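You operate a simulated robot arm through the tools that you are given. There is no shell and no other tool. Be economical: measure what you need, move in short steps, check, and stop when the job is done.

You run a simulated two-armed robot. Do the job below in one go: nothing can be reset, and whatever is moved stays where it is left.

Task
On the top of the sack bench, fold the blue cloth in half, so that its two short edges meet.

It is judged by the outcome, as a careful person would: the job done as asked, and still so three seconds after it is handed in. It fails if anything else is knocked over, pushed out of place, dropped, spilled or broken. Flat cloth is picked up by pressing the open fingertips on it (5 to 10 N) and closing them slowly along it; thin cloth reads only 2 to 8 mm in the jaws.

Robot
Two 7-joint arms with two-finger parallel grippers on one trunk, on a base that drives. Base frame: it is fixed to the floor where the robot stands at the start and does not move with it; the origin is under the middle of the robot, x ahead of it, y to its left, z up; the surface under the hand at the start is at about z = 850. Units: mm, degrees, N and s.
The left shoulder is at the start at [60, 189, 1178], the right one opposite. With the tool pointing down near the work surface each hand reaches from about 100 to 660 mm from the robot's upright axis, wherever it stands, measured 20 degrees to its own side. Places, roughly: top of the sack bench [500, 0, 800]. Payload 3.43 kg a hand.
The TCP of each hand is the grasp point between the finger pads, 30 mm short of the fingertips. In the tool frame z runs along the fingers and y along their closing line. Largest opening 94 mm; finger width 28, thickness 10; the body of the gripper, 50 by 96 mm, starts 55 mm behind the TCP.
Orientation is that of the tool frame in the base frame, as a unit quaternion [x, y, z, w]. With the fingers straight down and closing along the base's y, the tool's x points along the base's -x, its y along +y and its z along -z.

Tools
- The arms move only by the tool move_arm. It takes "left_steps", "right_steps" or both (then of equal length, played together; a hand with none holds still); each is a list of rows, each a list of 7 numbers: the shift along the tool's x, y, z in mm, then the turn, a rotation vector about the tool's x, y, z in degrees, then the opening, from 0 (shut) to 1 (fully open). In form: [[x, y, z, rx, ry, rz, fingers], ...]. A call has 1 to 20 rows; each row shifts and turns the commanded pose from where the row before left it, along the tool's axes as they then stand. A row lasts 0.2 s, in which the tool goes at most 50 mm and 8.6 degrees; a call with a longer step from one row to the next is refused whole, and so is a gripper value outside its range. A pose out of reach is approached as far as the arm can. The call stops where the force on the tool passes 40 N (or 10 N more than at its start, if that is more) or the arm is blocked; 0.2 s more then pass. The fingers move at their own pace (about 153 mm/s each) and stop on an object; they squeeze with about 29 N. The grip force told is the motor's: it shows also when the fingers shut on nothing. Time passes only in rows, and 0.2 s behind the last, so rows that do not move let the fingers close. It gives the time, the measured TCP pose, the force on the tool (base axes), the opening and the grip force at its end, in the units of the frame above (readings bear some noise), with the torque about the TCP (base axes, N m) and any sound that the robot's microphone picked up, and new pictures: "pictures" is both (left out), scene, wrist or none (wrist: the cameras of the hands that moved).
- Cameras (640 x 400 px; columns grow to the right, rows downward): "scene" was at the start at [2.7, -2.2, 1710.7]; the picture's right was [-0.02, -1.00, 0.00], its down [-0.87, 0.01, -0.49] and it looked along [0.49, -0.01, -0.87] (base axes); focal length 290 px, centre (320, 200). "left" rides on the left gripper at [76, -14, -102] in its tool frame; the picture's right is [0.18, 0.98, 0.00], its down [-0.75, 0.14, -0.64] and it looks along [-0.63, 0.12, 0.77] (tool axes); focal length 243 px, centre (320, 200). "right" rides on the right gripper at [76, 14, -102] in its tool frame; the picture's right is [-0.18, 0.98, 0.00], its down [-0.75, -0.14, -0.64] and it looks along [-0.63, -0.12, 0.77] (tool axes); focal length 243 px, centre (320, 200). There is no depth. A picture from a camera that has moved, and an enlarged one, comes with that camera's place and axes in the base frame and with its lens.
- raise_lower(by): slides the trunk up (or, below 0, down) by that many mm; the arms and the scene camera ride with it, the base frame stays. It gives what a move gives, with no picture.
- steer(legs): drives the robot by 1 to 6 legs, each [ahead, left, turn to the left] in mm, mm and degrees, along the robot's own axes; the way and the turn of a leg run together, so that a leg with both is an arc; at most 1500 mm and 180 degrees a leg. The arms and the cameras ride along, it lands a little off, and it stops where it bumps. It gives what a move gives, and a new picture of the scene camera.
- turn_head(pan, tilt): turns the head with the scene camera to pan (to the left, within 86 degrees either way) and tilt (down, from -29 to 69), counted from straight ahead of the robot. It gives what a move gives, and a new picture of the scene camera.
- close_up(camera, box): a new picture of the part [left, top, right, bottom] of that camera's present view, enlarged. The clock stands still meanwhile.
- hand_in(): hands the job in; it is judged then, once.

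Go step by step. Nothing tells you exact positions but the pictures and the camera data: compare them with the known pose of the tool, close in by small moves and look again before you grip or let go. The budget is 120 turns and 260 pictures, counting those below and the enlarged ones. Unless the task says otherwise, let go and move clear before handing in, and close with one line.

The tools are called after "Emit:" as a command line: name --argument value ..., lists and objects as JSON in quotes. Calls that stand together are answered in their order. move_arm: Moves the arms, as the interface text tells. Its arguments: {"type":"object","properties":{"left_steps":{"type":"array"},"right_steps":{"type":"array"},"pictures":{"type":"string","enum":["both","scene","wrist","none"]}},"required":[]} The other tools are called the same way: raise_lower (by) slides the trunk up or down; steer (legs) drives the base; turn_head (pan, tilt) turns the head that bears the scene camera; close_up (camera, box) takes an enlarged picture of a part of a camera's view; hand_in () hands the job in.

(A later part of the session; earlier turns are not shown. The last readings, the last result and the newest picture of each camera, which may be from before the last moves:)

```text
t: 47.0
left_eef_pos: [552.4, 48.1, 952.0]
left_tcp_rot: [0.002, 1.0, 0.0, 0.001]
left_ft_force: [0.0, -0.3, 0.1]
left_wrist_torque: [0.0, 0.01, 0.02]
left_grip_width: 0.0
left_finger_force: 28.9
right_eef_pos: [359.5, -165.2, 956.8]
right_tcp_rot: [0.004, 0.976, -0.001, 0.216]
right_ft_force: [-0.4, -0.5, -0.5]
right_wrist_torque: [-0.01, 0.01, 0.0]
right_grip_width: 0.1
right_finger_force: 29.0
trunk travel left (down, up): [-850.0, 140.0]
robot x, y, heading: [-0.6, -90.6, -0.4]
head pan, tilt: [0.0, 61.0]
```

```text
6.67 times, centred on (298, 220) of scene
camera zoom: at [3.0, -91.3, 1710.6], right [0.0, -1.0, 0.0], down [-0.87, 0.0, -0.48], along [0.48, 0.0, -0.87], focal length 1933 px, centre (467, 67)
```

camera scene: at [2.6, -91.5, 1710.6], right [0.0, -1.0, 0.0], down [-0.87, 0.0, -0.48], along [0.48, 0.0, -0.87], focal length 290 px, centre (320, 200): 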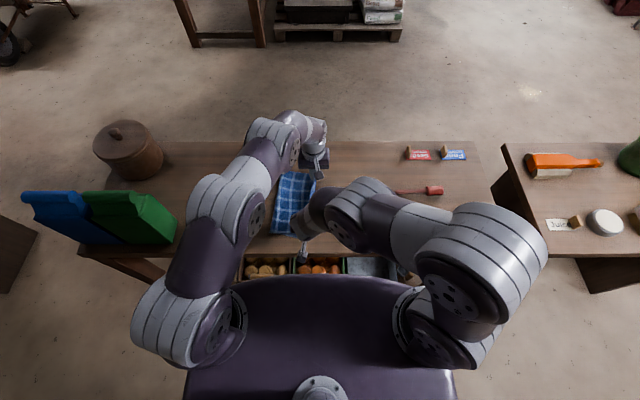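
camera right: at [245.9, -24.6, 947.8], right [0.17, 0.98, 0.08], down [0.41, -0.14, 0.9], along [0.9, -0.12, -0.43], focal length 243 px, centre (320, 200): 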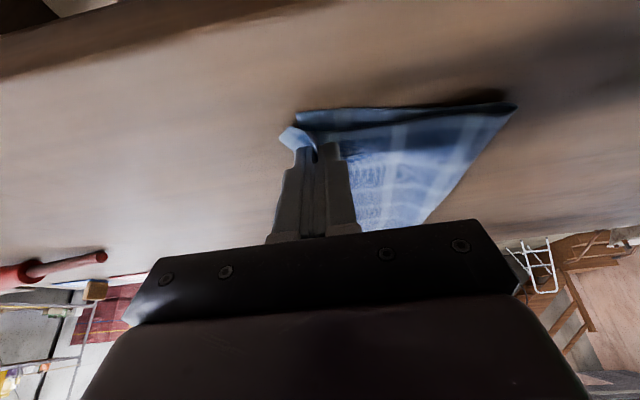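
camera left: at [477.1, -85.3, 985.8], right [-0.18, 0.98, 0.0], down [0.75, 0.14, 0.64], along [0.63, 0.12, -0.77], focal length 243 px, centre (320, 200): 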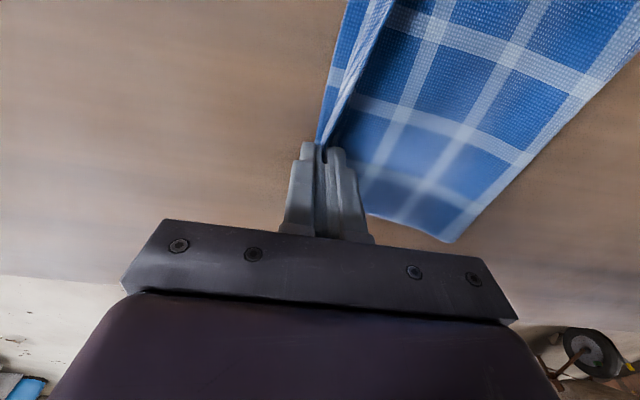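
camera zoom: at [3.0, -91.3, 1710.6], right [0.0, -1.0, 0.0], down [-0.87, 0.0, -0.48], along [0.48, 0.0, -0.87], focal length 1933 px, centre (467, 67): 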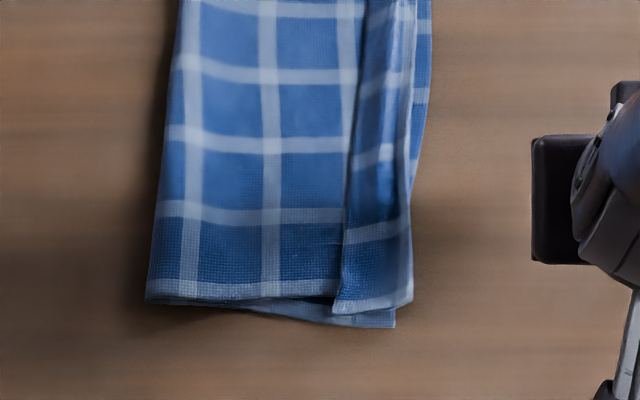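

The flap fell back again, with its crease near the bottom edge. I'll pinch small ridges of only the top layer, left of the flap, and pull the top layer 30–45 mm left, so that sweeping the flap out will bring the edges together.

Emit:
move_arm --left_steps '[[7, -30, 0, 0, 0, 0, 0.1], [0, -30, 0, 0, 0, 0, 0.24], [0, 0, 25, 0, 0, 0, 0.24], [0, 0, 25, 0, 0, 0, 0.24], [0, 0, 10, 0, 0, 0, 0.24], [0, 0, 0, 0, 0, 0, 0.24]]' --right_steps '[[0, 41, 0, 0, 0, 0, 0.24], [0, 41, 0, 0, 0, 0, 0.24], [0, 41, 0, 0, 0, 0, 0.24], [0, 42, 0, 0, 0, 0, 0.24], [15.7, 0, 46.7, 0, 0, 0, 0.24], [4.2, 0, 9.1, 0, 0, 0, 0.24]]' --pictures "wrist"

```text
t: 48.5
left_eef_pos: [546.2, -13.6, 893.5]
left_tcp_rot: [0.002, 1.0, -0.001, 0.0]
left_ft_force: [-0.9, 0.5, 0.0]
left_wrist_torque: [-0.02, -0.03, 0.0]
left_grip_width: 22.8
left_finger_force: 0.0
right_eef_pos: [365.2, 2.2, 896.4]
right_tcp_rot: [0.004, 0.976, 0.0, 0.216]
right_ft_force: [-0.3, -0.1, -0.6]
right_wrist_torque: [0.0, -0.01, 0.02]
right_grip_width: 22.5
right_finger_force: 0.1
trunk travel left (down, up): [-850.0, 140.0]
robot x, y, heading: [-2.2, -91.5, -0.1]
head pan, tilt: [0.0, 61.0]
camera right: at [252.1, 17.8, 958.3], right [0.17, 0.98, 0.08], down [0.41, -0.14, 0.9], along [0.9, -0.12, -0.43], focal length 243 px, centre (320, 200)
camera left: at [470.1, -27.5, 995.2], right [-0.18, 0.98, 0.0], down [0.75, 0.14, 0.64], along [0.63, 0.12, -0.77], focal length 243 px, centre (320, 200)
```

right: 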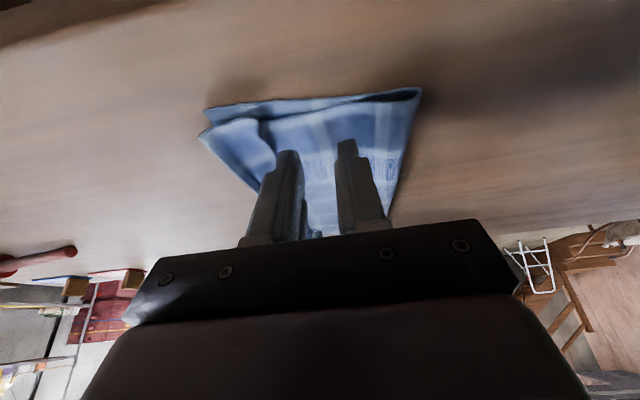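
left: 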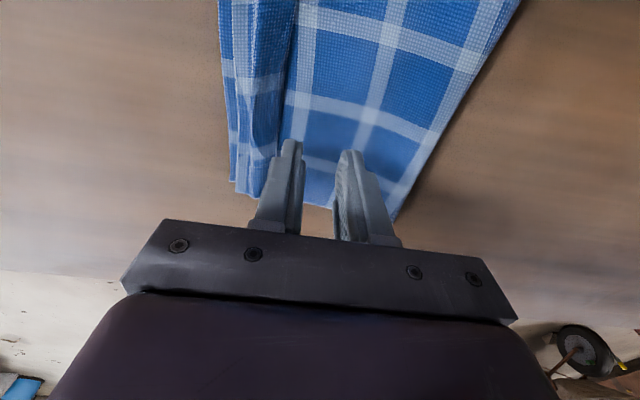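

Positioned clear of the flap. Lowering to light contact.

Emit:
move_arm --left_steps '[[0, 0, 6, 0, 0, 0, 0.24], [0, 0, 2, 0, 0, 0, 0.24], [0, 0, 1.5, 0, 0, 0, 0.24], [0, 0, 1, 0, 0, 0, 0.24]]' --right_steps '[[2.5, 0, 5.4, 0, 0, 0, 0.24], [1.0, 0, 2.2, 0, 0, 0, 0.24], [0.6, 0, 1.3, 0, 0, 0, 0.24], [0.3, 0, 0.7, 0, 0, 0, 0.24]]' --pictures "none"

```text
t: 49.5
left_eef_pos: [546.3, -12.3, 880.9]
left_tcp_rot: [0.002, 1.0, 0.0, 0.0]
left_ft_force: [-0.2, -0.7, 1.7]
left_wrist_torque: [0.01, 0.0, 0.02]
left_grip_width: 22.6
left_finger_force: 0.1
right_eef_pos: [366.0, 0.4, 886.8]
right_tcp_rot: [0.003, 0.977, -0.001, 0.215]
right_ft_force: [0.3, -0.1, 0.5]
right_wrist_torque: [0.0, -0.01, 0.0]
right_grip_width: 22.4
right_finger_force: 0.0
trunk travel left (down, up): [-850.0, 140.0]
robot x, y, heading: [0.5, -89.9, -0.2]
head pan, tilt: [0.0, 61.0]
```

Emit:
move_arm --left_steps '[[0, 0, 0.4, 0, 0, 0, 0.24], [0, 0, 0, 0, 0, 0, 0.24]]' --right_steps '[[0.5, 0, 1.0, 0, 0, 0, 0.24], [0.2, 0, 0.5, 0, 0, 0, 0.24]]' --pictures "none"

```text
t: 50.0
left_eef_pos: [545.6, -11.8, 881.8]
left_tcp_rot: [0.002, 1.0, 0.0, 0.0]
left_ft_force: [-0.9, -0.2, 4.5]
left_wrist_torque: [-0.01, 0.01, 0.02]
left_grip_width: 22.5
left_finger_force: 0.0
right_eef_pos: [365.4, 1.6, 883.6]
right_tcp_rot: [0.003, 0.976, -0.001, 0.217]
right_ft_force: [0.3, 0.3, 0.5]
right_wrist_torque: [0.0, 0.0, 0.0]
right_grip_width: 22.7
right_finger_force: 0.0
trunk travel left (down, up): [-850.0, 140.0]
robot x, y, heading: [-3.1, -90.4, -0.1]
head pan, tilt: [0.0, 61.0]
```

Emit:
move_arm --left_steps '[[0, 0, 0, 0, 0, 0, 0.24], [0, 0, 0, 0, 0, 0, 0.24]]' --right_steps '[[0.4, 0, 0.8, 0, 0, 0, 0.24], [0.2, 0, 0.3, 0, 0, 0, 0.24]]' --pictures "none"

```text
t: 50.6
left_eef_pos: [545.2, -13.3, 882.5]
left_tcp_rot: [0.002, 1.0, -0.001, -0.001]
left_ft_force: [-0.3, 0.8, 0.8]
left_wrist_torque: [0.05, -0.01, 0.01]
left_grip_width: 22.8
left_finger_force: 0.1
right_eef_pos: [364.9, 2.6, 884.6]
right_tcp_rot: [0.004, 0.976, 0.0, 0.217]
right_ft_force: [1.7, -2.1, 12.9]
right_wrist_torque: [-0.06, -0.06, -0.02]
right_grip_width: 22.5
right_finger_force: 0.1
trunk travel left (down, up): [-850.0, 140.0]
robot x, y, heading: [1.4, -89.3, -0.1]
head pan, tilt: [0.0, 61.0]
```

Emit:
move_arm --left_steps '[[0, 0, 0.4, 0, 0, 0, 0.21], [0, 0, 0, 0, 0, 0, 0.18], [0, 0, 0, 0, 0, 0, 0.15], [0, 0, 0, 0, 0, 0, 0.12], [0, 0, 0, 0, 0, 0, 0.09], [0, 0, 0, 0, 0, 0, 0.06], [0, 0, 0, 0, 0, 0, 0.03], [0, 0, 0, 0, 0, 0, 0], [0, 0, 0, 0, 0, 0, 0]]' --right_steps '[[-0.2, 0, -0.5, 0, 0, 0, 0.21], [0, 0, 0, 0, 0, 0, 0.18], [0, 0, 0, 0, 0, 0, 0.15], [0, 0, 0, 0, 0, 0, 0.12], [0, 0, 0, 0, 0, 0, 0.09], [0, 0, 0, 0, 0, 0, 0.06], [0, 0, 0, 0, 0, 0, 0.03], [0, 0, 0, 0, 0, 0, 0], [0, 0, 0, 0, 0, 0, 0]]' --pictures "none"

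```text
t: 52.6
left_eef_pos: [545.5, -14.2, 882.0]
left_tcp_rot: [0.002, 1.0, 0.0, 0.0]
left_ft_force: [-2.0, -0.7, 3.3]
left_wrist_torque: [-0.05, 0.04, 0.04]
left_grip_width: 1.9
left_finger_force: 29.4
right_eef_pos: [365.1, 0.8, 885.5]
right_tcp_rot: [0.003, 0.976, -0.001, 0.216]
right_ft_force: [2.3, 0.7, 14.8]
right_wrist_torque: [0.03, -0.07, -0.03]
right_grip_width: 1.9
right_finger_force: 28.4
trunk travel left (down, up): [-850.0, 140.0]
robot x, y, heading: [1.5, -91.6, -0.2]
head pan, tilt: [0.0, 61.0]
```

Both read 1.9 mm, so only the top layer is caught. I'll lift slightly and pull left.

Emit:
move_arm --left_steps '[[0, 0, -5, 0, 0, 0, 0], [0, 2, -3, 0, 0, 0, 0], [0, 6, 0, 0, 0, 0, 0], [0, 6, 0, 0, 0, 0, 0], [0, 7, 0, 0, 0, 0, 0], [0, 7, 0, 0, 0, 0, 0], [0, 0, 0, 0, 0, 0, 0]]' --right_steps '[[-2.1, 0, -4.5, 0, 0, 0, 0], [-1.3, 4, -2.7, 0, 0, 0, 0], [0, 10, 0, 0, 0, 0, 0], [0, 10, 0, 0, 0, 0, 0], [0, 10, 0, 0, 0, 0, 0], [0, 10, 0, 0, 0, 0, 0], [0, 0, 0, 0, 0, 0, 0]]'

```text
t: 54.2
left_eef_pos: [546.8, 14.4, 888.7]
left_tcp_rot: [0.002, 1.0, 0.0, 0.0]
left_ft_force: [-1.9, 0.4, 0.9]
left_wrist_torque: [0.02, 0.07, 0.03]
left_grip_width: 1.7
left_finger_force: 29.0
right_eef_pos: [366.0, 45.3, 891.6]
right_tcp_rot: [0.002, 0.976, -0.001, 0.216]
right_ft_force: [1.7, -1.2, 0.7]
right_wrist_torque: [-0.01, -0.06, 0.01]
right_grip_width: 1.8
right_finger_force: 28.8
trunk travel left (down, up): [-850.0, 140.0]
robot x, y, heading: [-0.6, -92.9, -0.3]
head pan, tilt: [0.0, 61.0]
camera scene: at [2.3, -91.9, 1710.6], right [0.0, -1.0, 0.0], down [-0.87, 0.0, -0.48], along [0.48, 0.0, -0.87], focal length 290 px, centre (320, 200)
camera right: at [252.5, 62.0, 953.0], right [0.17, 0.98, 0.08], down [0.41, -0.14, 0.9], along [0.89, -0.12, -0.43], focal length 243 px, centre (320, 200)
camera left: at [470.8, 0.7, 991.6], right [-0.18, 0.98, 0.0], down [0.75, 0.14, 0.64], along [0.63, 0.12, -0.77], focal length 243 px, centre (320, 200)
```

scene: 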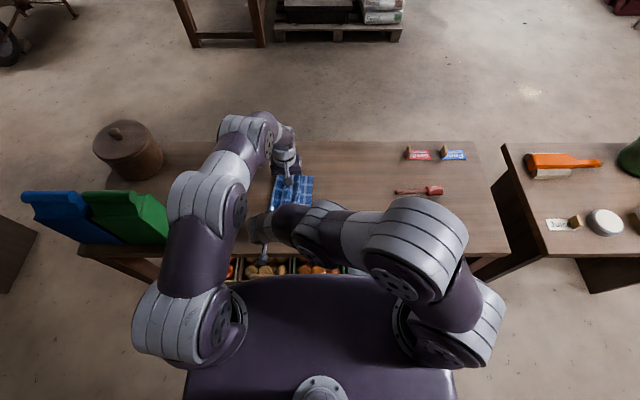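
right: 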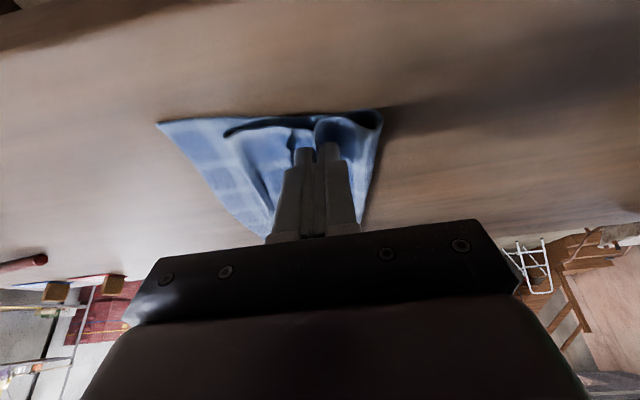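
left: 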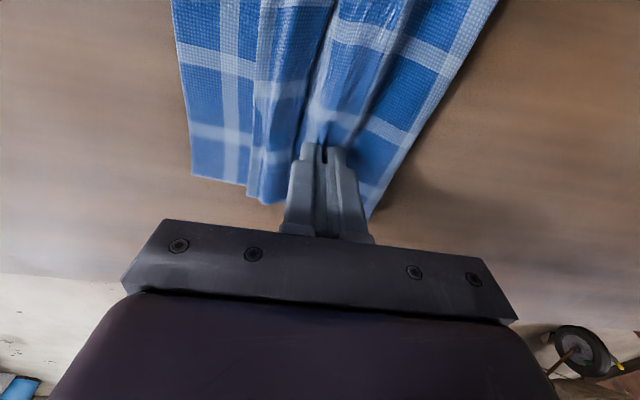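

The top layer has slid left cleanly. Releasing, clearing and looking.

Emit:
move_arm --left_steps '[[0, 0, 4, 0, 0, 0, 0], [0, 0, 0, 0, 0, 0, 0.06], [0, 0, 0, 0, 0, 0, 0.14], [0, 0, -10, 0, 0, 0, 0.14], [0, 0, -30, 0, 0, 0, 0.14], [0, 30, -40, 0, 0, 0, 0], [0, 40, 0, 0, 0, 0, 0], [0, 40, 0, 0, 0, 0, 0]]' --right_steps '[[1.6, 0, 3.6, 0, 0, 0, 0], [0, 0, 0, 0, 0, 0, 0.06], [0, 0, 0, 0, 0, 0, 0.14], [-4.2, 0, -9.1, 0, 0, 0, 0.14], [-12.7, 0, -27, 0, 0, 0, 0.14], [-12, -33, -22, 0, 0, 0, 0], [0, -49, 0, 0, 0, 0, 0], [0, -49, 0, 0, 0, 0, 0]]' --pictures "none"

Emit:
move_arm --right_steps '[[0, -40, 0, 0, 0, 0, 0], [0, -40, 0, 0, 0, 0, 0], [0, 0, 0, 0, 0, 0, 0]]' --pictures "none"

Emit:
close_up --camera "scene" --box '[250, 160, 346, 220]'

Emit:
close_up --camera "scene" --box '[250, 190, 346, 250]'

```text
t: 56.0
left_eef_pos: [546.4, 125.0, 964.2]
left_tcp_rot: [0.001, 1.0, 0.0, 0.0]
left_ft_force: [0.0, 0.2, 0.7]
left_wrist_torque: [0.02, 0.01, 0.01]
left_grip_width: 0.0
left_finger_force: 28.5
right_eef_pos: [367.9, -85.3, 952.8]
right_tcp_rot: [0.005, 0.977, -0.001, 0.215]
right_ft_force: [0.6, 0.6, -0.9]
right_wrist_torque: [-0.02, 0.02, 0.0]
right_grip_width: 0.0
right_finger_force: 29.1
trunk travel left (down, up): [-850.0, 140.0]
robot x, y, heading: [-1.1, -89.7, -0.1]
head pan, tilt: [0.0, 61.0]
```

```text
t: 56.9
left_eef_pos: [545.8, 125.9, 963.6]
left_tcp_rot: [0.001, 1.0, 0.0, 0.0]
left_ft_force: [0.1, 0.0, 0.2]
left_wrist_torque: [-0.01, 0.01, 0.01]
left_grip_width: 0.0
left_finger_force: 29.5
right_eef_pos: [367.5, -163.8, 951.2]
right_tcp_rot: [0.003, 0.976, -0.001, 0.216]
right_ft_force: [0.1, 0.9, -0.2]
right_wrist_torque: [0.01, -0.02, 0.02]
right_grip_width: 0.1
right_finger_force: 29.0
trunk travel left (down, up): [-850.0, 140.0]
robot x, y, heading: [0.8, -88.0, 0.0]
head pan, tilt: [0.0, 61.0]
```

```text
6.67 times, centred on (298, 190) of scene
camera zoom: at [2.4, -90.2, 1710.6], right [0.0, -1.0, 0.0], down [-0.87, 0.0, -0.48], along [0.48, 0.0, -0.87], focal length 1933 px, centre (467, 267)
```

zoom: 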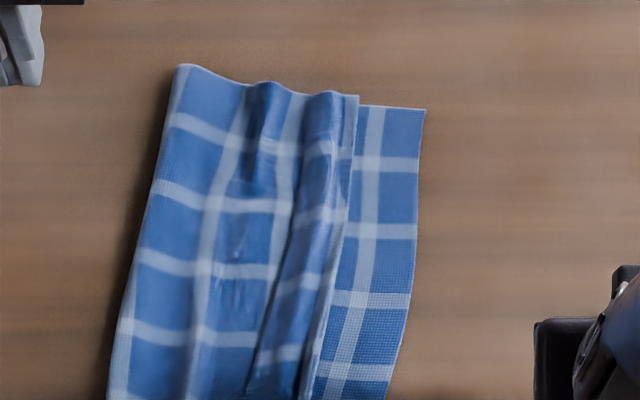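

```text
6.67 times, centred on (298, 220) of scene
camera zoom: at [2.4, -90.2, 1710.6], right [0.0, -1.0, 0.0], down [-0.87, 0.0, -0.48], along [0.48, 0.0, -0.87], focal length 1933 px, centre (467, 67)
```

zoom: 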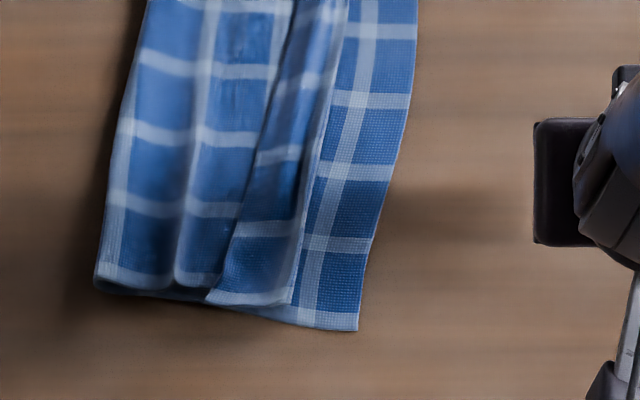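

The top layer lies with its flap well inside the bottom edge. Next is the sweep again, starting by positioning the closed fingers just left of the flap's free edge.

Emit:
move_arm --left_steps '[[0, -36, 0, 0, 0, 0, 0], [0, -36, 0, 0, 0, 0, 0], [0, -36, 0, 0, 0, 0, 0], [0, 0, 20, 0, 0, 0, 0], [0, 0, 30, 0, 0, 0, 0], [0, 0, 10, 0, 0, 0, 0]]' --right_steps '[[0, 46, 0, 0, 0, 0, 0], [0, 46, 0, 0, 0, 0, 0], [0, 46, 0, 0, 0, 0, 0], [0, 46, 0, 0, 0, 0, 0], [0, 25, 0, 0, 0, 0, 0], [16, 0, 34, 0, 0, 0, 0]]' --pictures "wrist"

```text
t: 58.2
left_eef_pos: [547.0, 16.1, 905.6]
left_tcp_rot: [0.002, 1.0, 0.0, 0.001]
left_ft_force: [0.9, -0.5, 1.0]
left_wrist_torque: [0.01, 0.03, -0.02]
left_grip_width: 0.1
left_finger_force: 28.8
right_eef_pos: [367.7, 44.1, 916.0]
right_tcp_rot: [0.003, 0.976, -0.001, 0.216]
right_ft_force: [0.5, -0.7, -0.5]
right_wrist_torque: [-0.02, -0.01, 0.01]
right_grip_width: 0.1
right_finger_force: 28.6
trunk travel left (down, up): [-850.0, 140.0]
robot x, y, heading: [-1.2, -88.4, 0.2]
head pan, tilt: [0.0, 61.0]
camera right: at [253.4, 59.9, 977.1], right [0.17, 0.98, 0.08], down [0.41, -0.14, 0.9], along [0.89, -0.12, -0.43], focal length 243 px, centre (320, 200)
camera left: at [471.8, 1.9, 1007.6], right [-0.18, 0.98, 0.0], down [0.75, 0.14, 0.64], along [0.63, 0.12, -0.77], focal length 243 px, centre (320, 200)
```

right: 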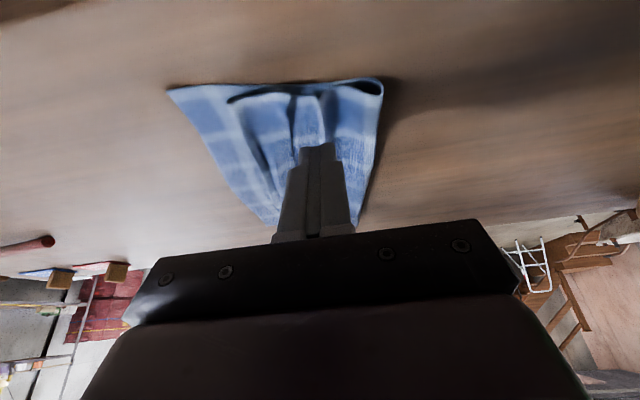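
left: 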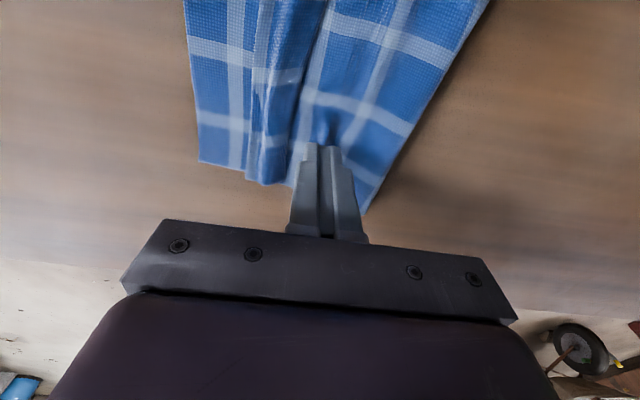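

Emit:
close_up --camera "right" --box '[200, 70, 400, 195]'

Emit:
close_up --camera "left" --box '[180, 40, 420, 190]'

```text
3.20 times, centred on (300, 132) of right
camera zoom: at [253.4, 59.9, 977.1], right [0.17, 0.98, 0.08], down [0.41, -0.14, 0.9], along [0.89, -0.12, -0.43], focal length 776 px, centre (384, 416)
```

zoom: 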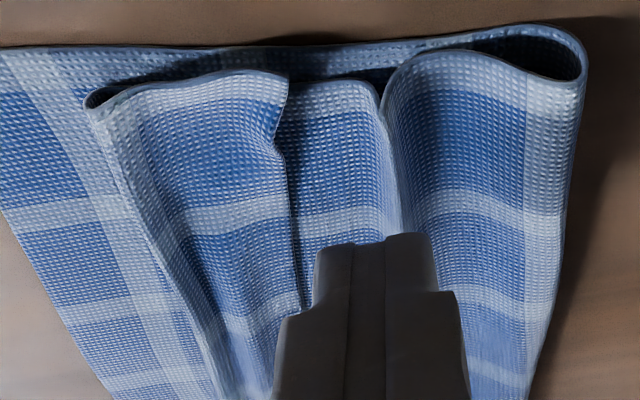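

```text
2.67 times, centred on (300, 115) of left
camera zoom: at [471.8, 1.9, 1007.6], right [-0.18, 0.98, 0.0], down [0.75, 0.14, 0.64], along [0.63, 0.12, -0.77], focal length 647 px, centre (373, 427)
```

zoom: 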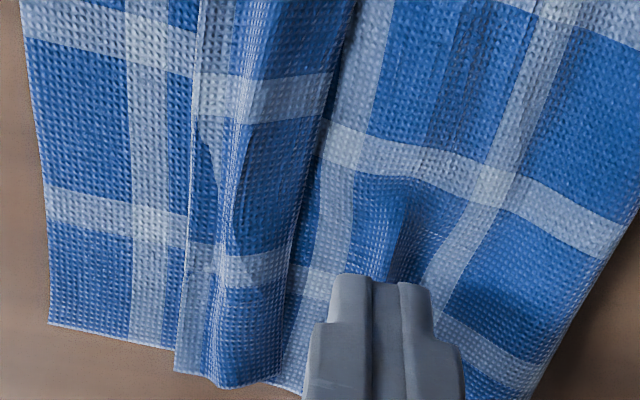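

The flap geometry is clear. Lowering and sweeping right.

Emit:
move_arm --left_steps '[[0, 0, 10, 0, 0, 0, 0], [0, 0, 10, 0, 0, 0, 0], [0, -8, 0, 0, 0, 0, 0], [0, -8, 0, 0, 0, 0, 0], [0, -8, 0, 0, 0, 0, 0], [0, -8, 0, 0, 0, 0, 0], [0, -8, 0, 0, 0, 0, 0], [0, -8, -1, 0, 0, 0, 0], [0, -8, -1, 0, 0, 0, 0], [0, -8, -1, 0, 0, 0, 0], [0, -8, -1, 0, 0, 0, 0], [0, -8, -1, 0, 0, 0, 0], [0, -8, 0, 0, 0, 0, 0]]' --right_steps '[[5.5, 0, 12, 0, 0, 0, 0], [5.5, 0, 12, 0, 0, 0, 0], [0, -9, 0, 0, 0, 0, 0], [0, -9, 0, 0, 0, 0, 0], [0, -9, 0, 0, 0, 0, 0], [0, -9, 0, 0, 0, 0, 0], [0, -9, 0, 0, 0, 0, 0], [-0.4, -9, -0.9, 0, 0, 0, 0], [-0.4, -9, -0.9, 0, 0, 0, 0], [-0.4, -9, -0.9, 0, 0, 0, 0], [-0.4, -9, -0.9, 0, 0, 0, 0], [-0.4, -9, -0.9, 0, 0, 0, 0], [0, -9, 0, 0, 0, 0, 0]]' --pictures "wrist"

```text
t: 61.0
left_eef_pos: [546.1, -72.0, 890.1]
left_tcp_rot: [0.0, 1.0, 0.0, 0.001]
left_ft_force: [0.1, -0.1, 0.3]
left_wrist_torque: [-0.01, -0.02, 0.05]
left_grip_width: 0.1
left_finger_force: 29.3
right_eef_pos: [367.8, -55.7, 895.5]
right_tcp_rot: [0.004, 0.977, 0.0, 0.215]
right_ft_force: [-0.8, 0.6, 0.5]
right_wrist_torque: [-0.01, -0.04, 0.0]
right_grip_width: 0.0
right_finger_force: 28.9
trunk travel left (down, up): [-850.0, 140.0]
robot x, y, heading: [2.3, -89.9, 0.1]
head pan, tilt: [0.0, 61.0]
camera right: at [253.2, -39.3, 955.3], right [0.17, 0.98, 0.08], down [0.41, -0.14, 0.9], along [0.89, -0.12, -0.43], focal length 243 px, centre (320, 200)
camera left: at [470.6, -86.2, 993.0], right [-0.18, 0.98, 0.0], down [0.75, 0.14, 0.64], along [0.63, 0.12, -0.77], focal length 243 px, centre (320, 200)
```

right: 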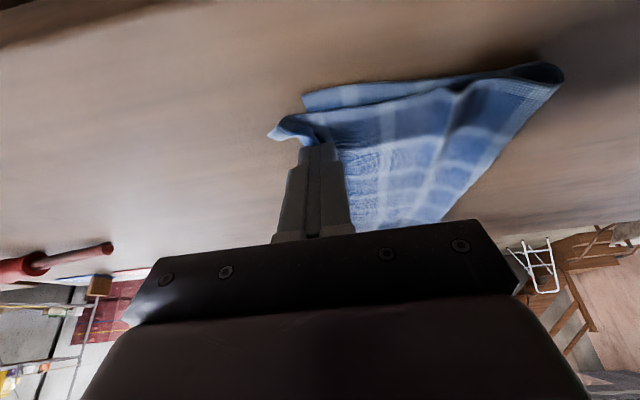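
left: 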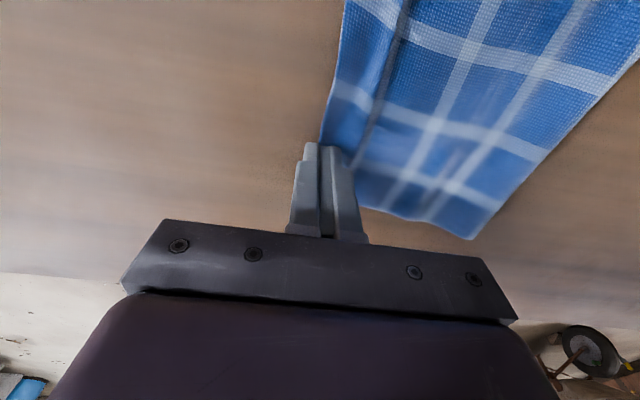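

Emit:
move_arm --left_steps '[[0, 0, -30, 0, 0, 0, 0], [0, 0, -40, 0, 0, 0, 0], [0, 45, 0, 0, 0, 0, 0], [0, 45, 0, 0, 0, 0, 0], [0, 45, 0, 0, 0, 0, 0], [0, 45, 0, 0, 0, 0, 0]]' --right_steps '[[-12.7, 0, -27, 0, 0, 0, 0], [-14, 0, -30, 0, 0, 0, 0], [0, -35, 0, 0, 0, 0, 0], [0, -35, 0, 0, 0, 0, 0], [0, -40, 0, 0, 0, 0, 0], [0, 0, 0, 0, 0, 0, 0]]' --pictures "none"

Emit:
close_up --camera "scene" --box '[250, 160, 346, 220]'

Emit:
close_up --camera "scene" --box '[250, 190, 346, 250]'

```text
t: 62.5
left_eef_pos: [546.5, 109.8, 960.0]
left_tcp_rot: [0.002, 1.0, -0.001, 0.0]
left_ft_force: [-0.6, 0.5, 0.2]
left_wrist_torque: [-0.06, 0.0, 0.0]
left_grip_width: 0.0
left_finger_force: 28.8
right_eef_pos: [367.0, -164.8, 957.1]
right_tcp_rot: [0.003, 0.976, -0.002, 0.216]
right_ft_force: [-0.2, 0.3, 0.0]
right_wrist_torque: [-0.02, 0.03, 0.04]
right_grip_width: 0.3
right_finger_force: 29.3
trunk travel left (down, up): [-850.0, 140.0]
robot x, y, heading: [1.8, -87.1, -0.0]
head pan, tilt: [0.0, 61.0]
```

```text
6.67 times, centred on (298, 190) of scene
camera zoom: at [3.0, -88.2, 1710.6], right [0.0, -1.0, 0.0], down [-0.87, 0.0, -0.48], along [0.48, 0.0, -0.87], focal length 1933 px, centre (467, 267)
```

zoom: 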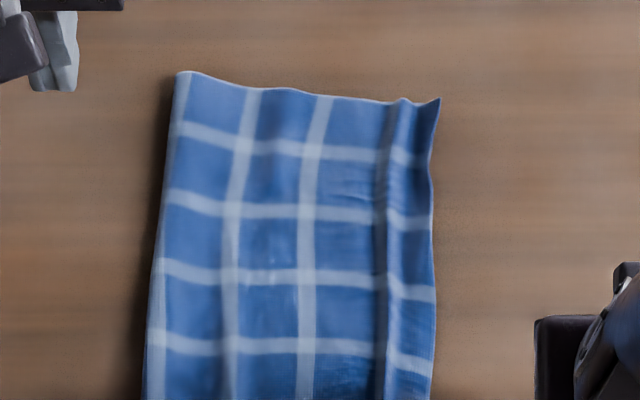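

```text
6.67 times, centred on (298, 220) of scene
camera zoom: at [3.0, -88.2, 1710.6], right [0.0, -1.0, 0.0], down [-0.87, 0.0, -0.48], along [0.48, 0.0, -0.87], focal length 1933 px, centre (467, 67)
```

zoom: 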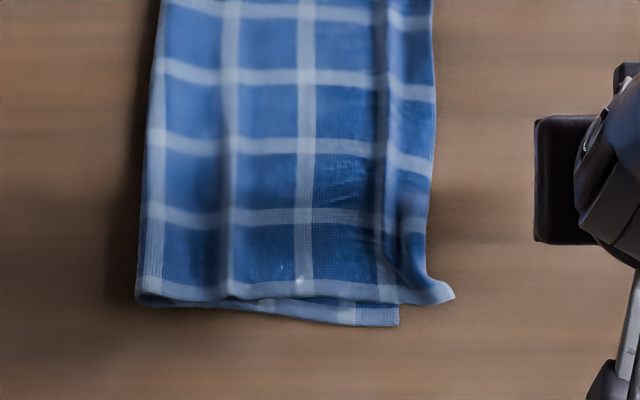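

The flap is out and the far ends nearly coincide. Only the near top corner overhangs, by about 26 mm, so I'll repeat the ridge pull with the right hand there.

Emit:
move_arm --right_steps '[[0, 48, 0, 0, 0, 0, 0.24], [0, 48, 0, 0, 0, 0, 0.24], [-4, 48, 2, 0, 0, 0, 0.24], [17, 0, 36, 0, 0, 0, 0.24], [11, 0, 24.5, 0, 0, 0, 0.24], [0.8, 0, 1.8, 0, 0, 0, 0.24], [0, 0, 0, 0, 0, 0, 0.24]]' --pictures "wrist"

```text
t: 64.0
left_eef_pos: [546.3, 107.8, 959.8]
left_tcp_rot: [0.002, 1.0, 0.0, 0.0]
left_ft_force: [-0.8, -0.3, -1.2]
left_wrist_torque: [0.04, -0.03, 0.0]
left_grip_width: 0.1
left_finger_force: 29.1
right_eef_pos: [372.2, -21.8, 887.7]
right_tcp_rot: [0.005, 0.976, -0.001, 0.217]
right_ft_force: [-0.2, 0.1, -0.3]
right_wrist_torque: [-0.02, 0.01, 0.02]
right_grip_width: 22.4
right_finger_force: 0.0
trunk travel left (down, up): [-850.0, 140.0]
robot x, y, heading: [4.3, -90.3, -0.1]
head pan, tilt: [0.0, 61.0]
camera right: at [258.5, -5.7, 948.9], right [0.17, 0.98, 0.08], down [0.41, -0.14, 0.9], along [0.89, -0.12, -0.43], focal length 243 px, centre (320, 200)
```

right: 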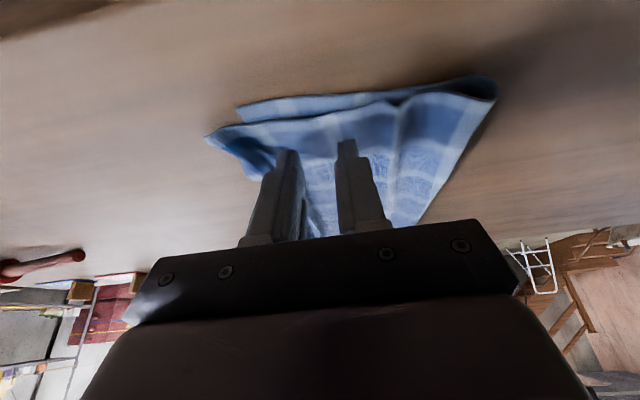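

Emit:
move_arm --right_steps '[[0.4, 0, 0.9, 0, 0, 0, 0.24], [0.4, 0, 0.9, 0, 0, 0, 0.24], [0.2, 0, 0.4, 0, 0, 0, 0.24], [0, 0, 0, 0, 0, 0, 0.24]]' --pictures "none"

```text
t: 65.0
left_eef_pos: [545.4, 109.6, 960.8]
left_tcp_rot: [0.001, 1.0, 0.0, 0.0]
left_ft_force: [0.2, 0.7, 0.0]
left_wrist_torque: [-0.01, -0.02, 0.05]
left_grip_width: 0.1
left_finger_force: 29.0
right_eef_pos: [372.1, -21.3, 886.4]
right_tcp_rot: [0.003, 0.976, 0.0, 0.217]
right_ft_force: [-0.4, -0.3, 0.1]
right_wrist_torque: [0.01, 0.01, 0.01]
right_grip_width: 22.7
right_finger_force: 0.1
trunk travel left (down, up): [-850.0, 140.0]
robot x, y, heading: [0.3, -90.5, 0.2]
head pan, tilt: [0.0, 61.0]
```

Emit:
move_arm --right_steps '[[0.4, 0, 0.9, 0, 0, 0, 0.24], [0.3, 0, 0.6, 0, 0, 0, 0.24], [0, 0, 0, 0, 0, 0, 0.24]]' --pictures "none"

```text
t: 65.8
left_eef_pos: [546.5, 108.7, 961.9]
left_tcp_rot: [0.001, 1.0, 0.0, -0.001]
left_ft_force: [0.1, -0.2, -0.6]
left_wrist_torque: [0.01, 0.01, -0.01]
left_grip_width: 0.1
left_finger_force: 29.2
right_eef_pos: [372.8, -21.5, 884.5]
right_tcp_rot: [0.004, 0.976, -0.001, 0.217]
right_ft_force: [1.6, -2.9, 9.6]
right_wrist_torque: [-0.04, -0.04, 0.02]
right_grip_width: 22.9
right_finger_force: 0.1
trunk travel left (down, up): [-850.0, 140.0]
robot x, y, heading: [-0.5, -89.2, -0.1]
head pan, tilt: [0.0, 61.0]
```

Emit:
move_arm --right_steps '[[-0.1, 0, -0.2, 0, 0, 0, 0.21], [0, 0, 0, 0, 0, 0, 0.18], [0, 0, 0, 0, 0, 0, 0.15], [0, 0, 0, 0, 0, 0, 0.12], [0, 0, 0, 0, 0, 0, 0.09], [0, 0, 0, 0, 0, 0, 0.06], [0, 0, 0, 0, 0, 0, 0.03], [0, 0, 0, 0, 0, 0, 0], [0, 0, 0, 0, 0, 0, 0]]' --pictures "none"

```text
t: 67.8
left_eef_pos: [546.1, 108.4, 960.9]
left_tcp_rot: [0.001, 1.0, 0.0, 0.001]
left_ft_force: [-0.2, -0.1, -0.1]
left_wrist_torque: [-0.01, 0.01, -0.03]
left_grip_width: 0.0
left_finger_force: 28.4
right_eef_pos: [371.4, -21.9, 884.1]
right_tcp_rot: [0.003, 0.976, 0.0, 0.216]
right_ft_force: [0.7, 0.0, 8.2]
right_wrist_torque: [0.02, 0.03, -0.05]
right_grip_width: 2.3
right_finger_force: 29.0
trunk travel left (down, up): [-850.0, 140.0]
robot x, y, heading: [1.2, -92.0, -0.3]
head pan, tilt: [0.0, 61.0]
```

Caught at 2.3 mm. Lifting and pulling 28 mm left and 9 mm nearer.

Emit:
move_arm --right_steps '[[-2.1, 0, -4.5, 0, 0, 0, 0], [-1.3, 4, -2.7, 0, 0, 0, 0], [2, 6, -0.9, 0, 0, 0, 0], [2, 6, -0.9, 0, 0, 0, 0], [2, 6, -1, 0, 0, 0, 0], [2.2, 6, -1, 0, 0, 0, 0], [0, 0, 0, 0, 0, 0, 0]]' --pictures "wrist"

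Emit:
close_up --camera "right" --box '[180, 60, 420, 210]'

```text
t: 69.5
left_eef_pos: [545.6, 109.7, 960.1]
left_tcp_rot: [0.002, 1.0, 0.001, 0.0]
left_ft_force: [-0.2, 1.2, 0.3]
left_wrist_torque: [-0.02, -0.02, 0.0]
left_grip_width: 0.1
left_finger_force: 29.4
right_eef_pos: [363.2, 5.5, 891.9]
right_tcp_rot: [0.003, 0.976, -0.001, 0.217]
right_ft_force: [0.3, 0.1, -0.1]
right_wrist_torque: [0.03, 0.02, -0.01]
right_grip_width: 2.4
right_finger_force: 28.9
trunk travel left (down, up): [-850.0, 140.0]
robot x, y, heading: [0.5, -90.4, -0.1]
head pan, tilt: [0.0, 61.0]
camera right: at [249.4, 22.9, 953.2], right [0.17, 0.98, 0.08], down [0.41, -0.14, 0.9], along [0.89, -0.12, -0.43], focal length 243 px, centre (320, 200)
```

right: 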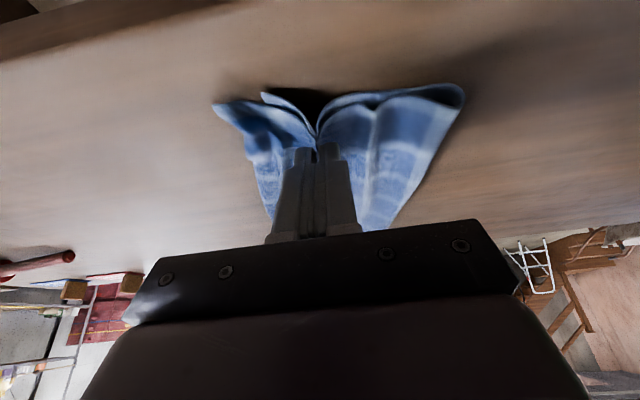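

```text
2.67 times, centred on (300, 135) of right
camera zoom: at [249.4, 22.9, 953.2], right [0.17, 0.98, 0.08], down [0.41, -0.14, 0.9], along [0.89, -0.12, -0.43], focal length 647 px, centre (373, 373)
```

zoom: 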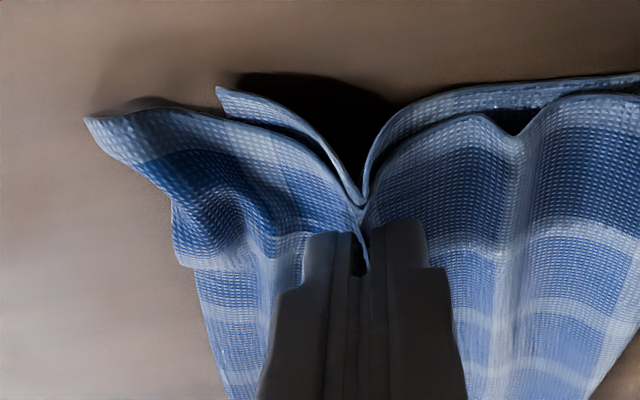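

Both layers were caught this time (2.3 mm). I'll move back, release, and retry with lighter pressure.

Emit:
move_arm --right_steps '[[-2, -7, 0.9, 0, 0, 0, 0], [-2, -7, 0.9, 0, 0, 0, 0], [-2, -7, 1, 0, 0, 0, 0], [-2.2, -7, 1, 0, 0, 0, 0], [2.5, 0, 5.4, 0, 0, 0, 0], [0, 0, 0, 0, 0, 0, 0.06], [0, 0, 0, 0, 0, 0, 0.14], [-4.2, 0, -9.1, 0, 0, 0, 0.2], [-12.7, 0, -27, 0, 0, 0, 0], [-12, -10, -24, 0, 0, 0, 0], [0, -49, 0, 0, 0, 0, 0], [0, -49, 0, 0, 0, 0, 0], [0, -30, 0, 0, 0, 0, 0]]' --pictures "none"

Emit:
close_up --camera "scene" --box '[250, 160, 346, 220]'

Emit:
close_up --camera "scene" --box '[250, 190, 346, 250]'

```text
t: 72.2
left_eef_pos: [546.0, 107.3, 960.4]
left_tcp_rot: [0.0, 1.0, 0.001, 0.0]
left_ft_force: [0.1, -0.3, 0.2]
left_wrist_torque: [-0.02, 0.01, 0.01]
left_grip_width: 0.3
left_finger_force: 29.0
right_eef_pos: [371.0, -160.1, 951.6]
right_tcp_rot: [0.003, 0.977, -0.001, 0.215]
right_ft_force: [0.1, 0.0, -0.3]
right_wrist_torque: [-0.04, -0.02, 0.02]
right_grip_width: 0.0
right_finger_force: 29.7
trunk travel left (down, up): [-850.0, 140.0]
robot x, y, heading: [-2.4, -85.7, -0.3]
head pan, tilt: [0.0, 61.0]
```

```text
6.67 times, centred on (298, 190) of scene
camera zoom: at [2.3, -91.9, 1710.6], right [0.0, -1.0, 0.0], down [-0.87, 0.0, -0.48], along [0.48, 0.0, -0.87], focal length 1933 px, centre (467, 267)
```

zoom: 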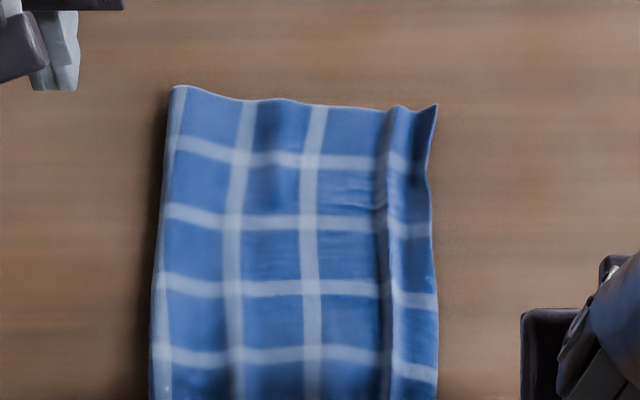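

```text
6.67 times, centred on (298, 220) of scene
camera zoom: at [2.3, -91.9, 1710.6], right [0.0, -1.0, 0.0], down [-0.87, 0.0, -0.48], along [0.48, 0.0, -0.87], focal length 1933 px, centre (467, 67)
```

zoom: 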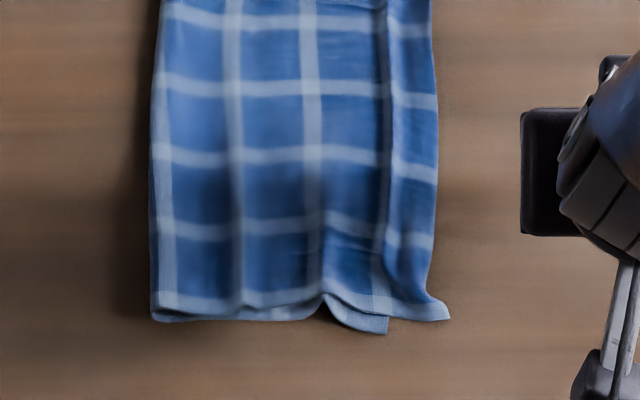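

There's a standing ridge of only the top layer along the old crease, at y≈-53. I'll pinch that without pressing on the layers below.

Emit:
move_arm --right_steps '[[0, 40, 0, 0, 0, 0, 0.3], [0, 40, 0, 0, 0, 0, 0.3], [0, 27, 0, 0, 0, 0, 0.3], [12.7, 0, 27, 0, 0, 0, 0.3], [10.5, 0, 22.6, 0, 0, 0, 0.3], [0, 0, 0, 0, 0, 0, 0.3]]' --pictures "none"

Emit:
close_up --camera "right" --box '[220, 60, 460, 210]'

```text
t: 73.7
left_eef_pos: [546.6, 107.5, 959.7]
left_tcp_rot: [0.001, 1.0, 0.0, 0.0]
left_ft_force: [-0.3, -0.8, 0.3]
left_wrist_torque: [-0.01, 0.0, 0.01]
left_grip_width: 0.1
left_finger_force: 29.3
right_eef_pos: [371.5, -51.8, 898.8]
right_tcp_rot: [0.003, 0.976, 0.0, 0.216]
right_ft_force: [1.0, -1.0, -0.5]
right_wrist_torque: [-0.02, -0.03, 0.01]
right_grip_width: 28.4
right_finger_force: 0.1
trunk travel left (down, up): [-850.0, 140.0]
robot x, y, heading: [0.4, -90.3, 0.2]
head pan, tilt: [0.0, 61.0]
```

```text
2.67 times, centred on (340, 135) of right
camera zoom: at [258.6, -36.2, 958.9], right [0.17, 0.98, 0.08], down [0.41, -0.14, 0.9], along [0.89, -0.12, -0.43], focal length 647 px, centre (267, 373)
```

zoom: 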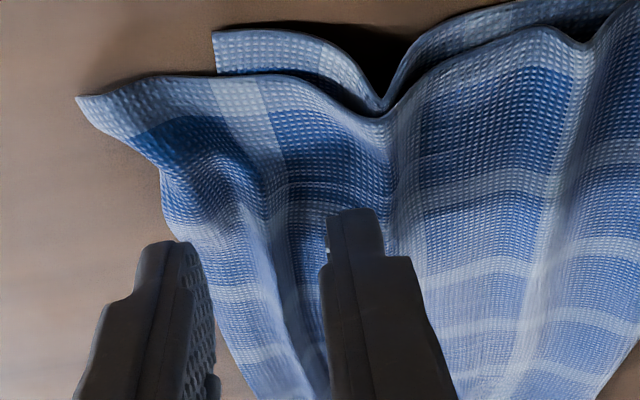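

Emit:
move_arm --right_steps '[[4.2, 0, 9.1, 0, 0, 0, 0.3], [0.8, 0, 1.8, 0, 0, 0, 0.3], [0, 0, 0, 0, 0, 0, 0.25], [0, 0, 0, 0, 0, 0, 0.2], [0, 0, 0, 0, 0, 0, 0.15], [0, 0, 0, 0, 0, 0, 0.1], [0, 0, 0, 0, 0, 0, 0.05], [0, 0, 0, 0, 0, 0, 0], [0, 0, 0, 0, 0, 0, 0]]' --pictures "none"

Emit:
close_up --camera "right" --box '[220, 60, 460, 210]'

```text
t: 75.7
left_eef_pos: [546.3, 108.2, 959.9]
left_tcp_rot: [0.002, 1.0, 0.0, 0.0]
left_ft_force: [-0.4, -0.4, -0.1]
left_wrist_torque: [-0.01, -0.02, 0.01]
left_grip_width: 0.0
left_finger_force: 29.0
right_eef_pos: [372.1, -52.7, 886.4]
right_tcp_rot: [0.003, 0.977, -0.001, 0.215]
right_ft_force: [-0.1, 0.0, 0.0]
right_wrist_torque: [0.02, 0.0, -0.02]
right_grip_width: 1.7
right_finger_force: 29.5
trunk travel left (down, up): [-850.0, 140.0]
robot x, y, heading: [1.4, -89.6, 0.0]
head pan, tilt: [0.0, 61.0]
```

```text
2.67 times, centred on (340, 135) of right
camera zoom: at [258.9, -36.3, 947.3], right [0.17, 0.98, 0.08], down [0.41, -0.14, 0.9], along [0.89, -0.12, -0.43], focal length 647 px, centre (267, 373)
```

zoom: 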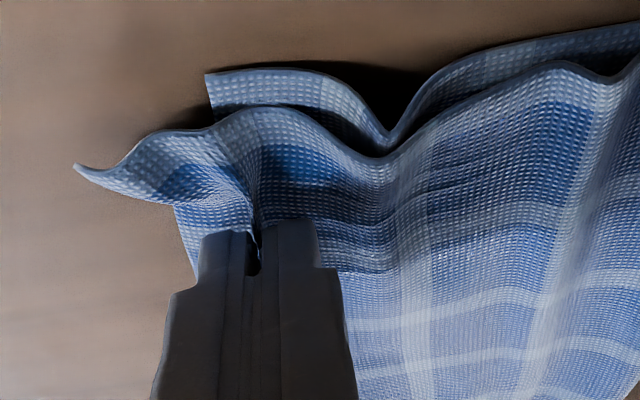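

Only the top layer is caught (1.7 mm). Lifting and moving left.

Emit:
move_arm --right_steps '[[-2.1, 0, -4.5, 0, 0, 0, 0], [-2.1, 3, -4.5, 0, 0, 0, 0], [1, 7, -0.5, 0, 0, 0, 0], [1, 7, -0.5, 0, 0, 0, 0], [1, 7, -0.5, 0, 0, 0, 0], [1, 7, -0.5, 0, 0, 0, 0], [0, 0, 0, 0, 0, 0, 0]]' --pictures "none"

Emit:
close_up --camera "right" --box '[180, 60, 420, 210]'

Emit:
close_up --camera "scene" --box '[250, 165, 362, 235]'

```text
t: 77.2
left_eef_pos: [546.8, 108.4, 959.9]
left_tcp_rot: [0.002, 1.0, 0.001, 0.0]
left_ft_force: [-0.7, 0.2, -0.1]
left_wrist_torque: [0.01, -0.01, 0.01]
left_grip_width: 0.0
left_finger_force: 29.0
right_eef_pos: [368.6, -21.3, 896.5]
right_tcp_rot: [0.004, 0.976, 0.0, 0.217]
right_ft_force: [-0.2, -0.3, 0.6]
right_wrist_torque: [-0.02, 0.03, 0.01]
right_grip_width: 1.6
right_finger_force: 29.4
trunk travel left (down, up): [-850.0, 140.0]
robot x, y, heading: [-0.8, -87.5, -0.0]
head pan, tilt: [0.0, 61.0]
```

```text
2.67 times, centred on (300, 135) of right
camera zoom: at [254.8, -5.1, 957.2], right [0.17, 0.98, 0.08], down [0.41, -0.14, 0.9], along [0.89, -0.12, -0.43], focal length 647 px, centre (373, 373)
```

zoom: 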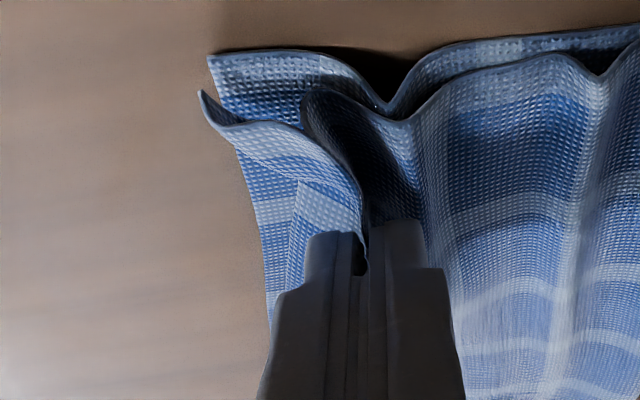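

```text
5.71 times, centred on (306, 200) of scene
camera zoom: at [2.5, -91.5, 1710.6], right [0.0, -1.0, 0.0], down [-0.87, 0.0, -0.48], along [0.48, 0.0, -0.87], focal length 1657 px, centre (400, 200)
```

zoom: 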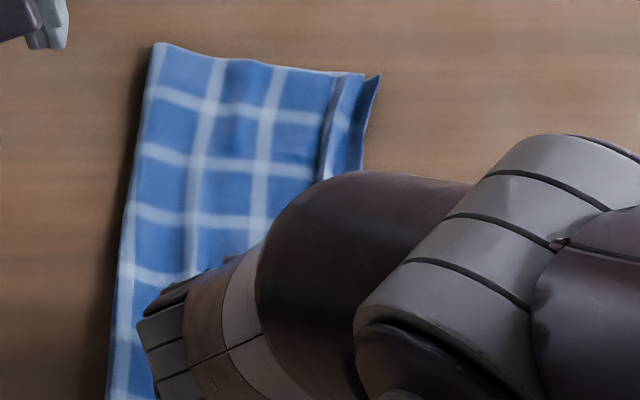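

The near corners now nearly coincide. Lowering and releasing.

Emit:
move_arm --right_steps '[[4, 3, -1.9, 0, 0, 0, 0], [4.2, 0, 9.1, 0, 0, 0, 0], [0.4, 0, 0.9, 0, 0, 0, 0], [0, 0, 0, 0, 0, 0, 0.06], [0, 0, 0, 0, 0, 0, 0.12], [-4.2, 0, -9.1, 0, 0, 0, 0.12], [-12.7, 0, -27, 0, 0, 0, 0.12], [-12, -10, -24, 0, 0, 0, 0], [0, -49, 0, 0, 0, 0, 0], [0, -49, 0, 0, 0, 0, 0], [0, -20, 0, 0, 0, 0, 0]]' --pictures "none"

Emit:
close_up --camera "scene" --box '[250, 160, 346, 220]'

Emit:
close_up --camera "scene" --box '[250, 190, 346, 250]'

```text
t: 79.7
left_eef_pos: [546.4, 108.2, 961.0]
left_tcp_rot: [0.001, 1.0, 0.0, 0.001]
left_ft_force: [0.3, 0.0, -0.1]
left_wrist_torque: [0.01, 0.02, -0.01]
left_grip_width: 0.0
left_finger_force: 28.4
right_eef_pos: [363.4, -146.4, 952.8]
right_tcp_rot: [0.003, 0.977, -0.001, 0.215]
right_ft_force: [-0.1, 0.3, -0.2]
right_wrist_torque: [0.01, 0.02, -0.06]
right_grip_width: 0.0
right_finger_force: 28.6
trunk travel left (down, up): [-850.0, 140.0]
robot x, y, heading: [-0.1, -91.6, -0.0]
head pan, tilt: [0.0, 61.0]
```

```text
6.67 times, centred on (298, 190) of scene
camera zoom: at [2.4, -91.2, 1710.6], right [0.0, -1.0, 0.0], down [-0.87, 0.0, -0.48], along [0.48, 0.0, -0.87], focal length 1933 px, centre (467, 267)
```

zoom: 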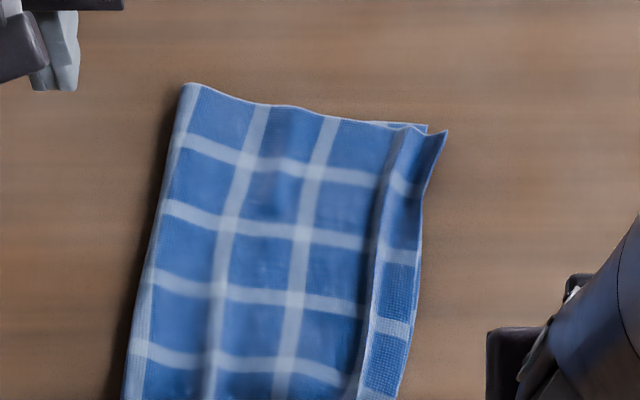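

```text
6.67 times, centred on (298, 220) of scene
camera zoom: at [2.4, -91.2, 1710.6], right [0.0, -1.0, 0.0], down [-0.87, 0.0, -0.48], along [0.48, 0.0, -0.87], focal length 1933 px, centre (467, 67)
```

zoom: 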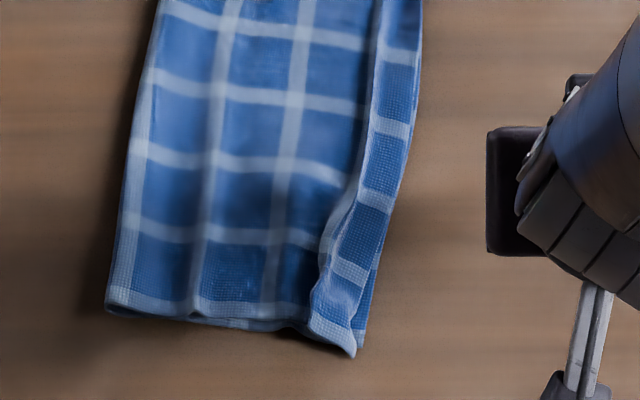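

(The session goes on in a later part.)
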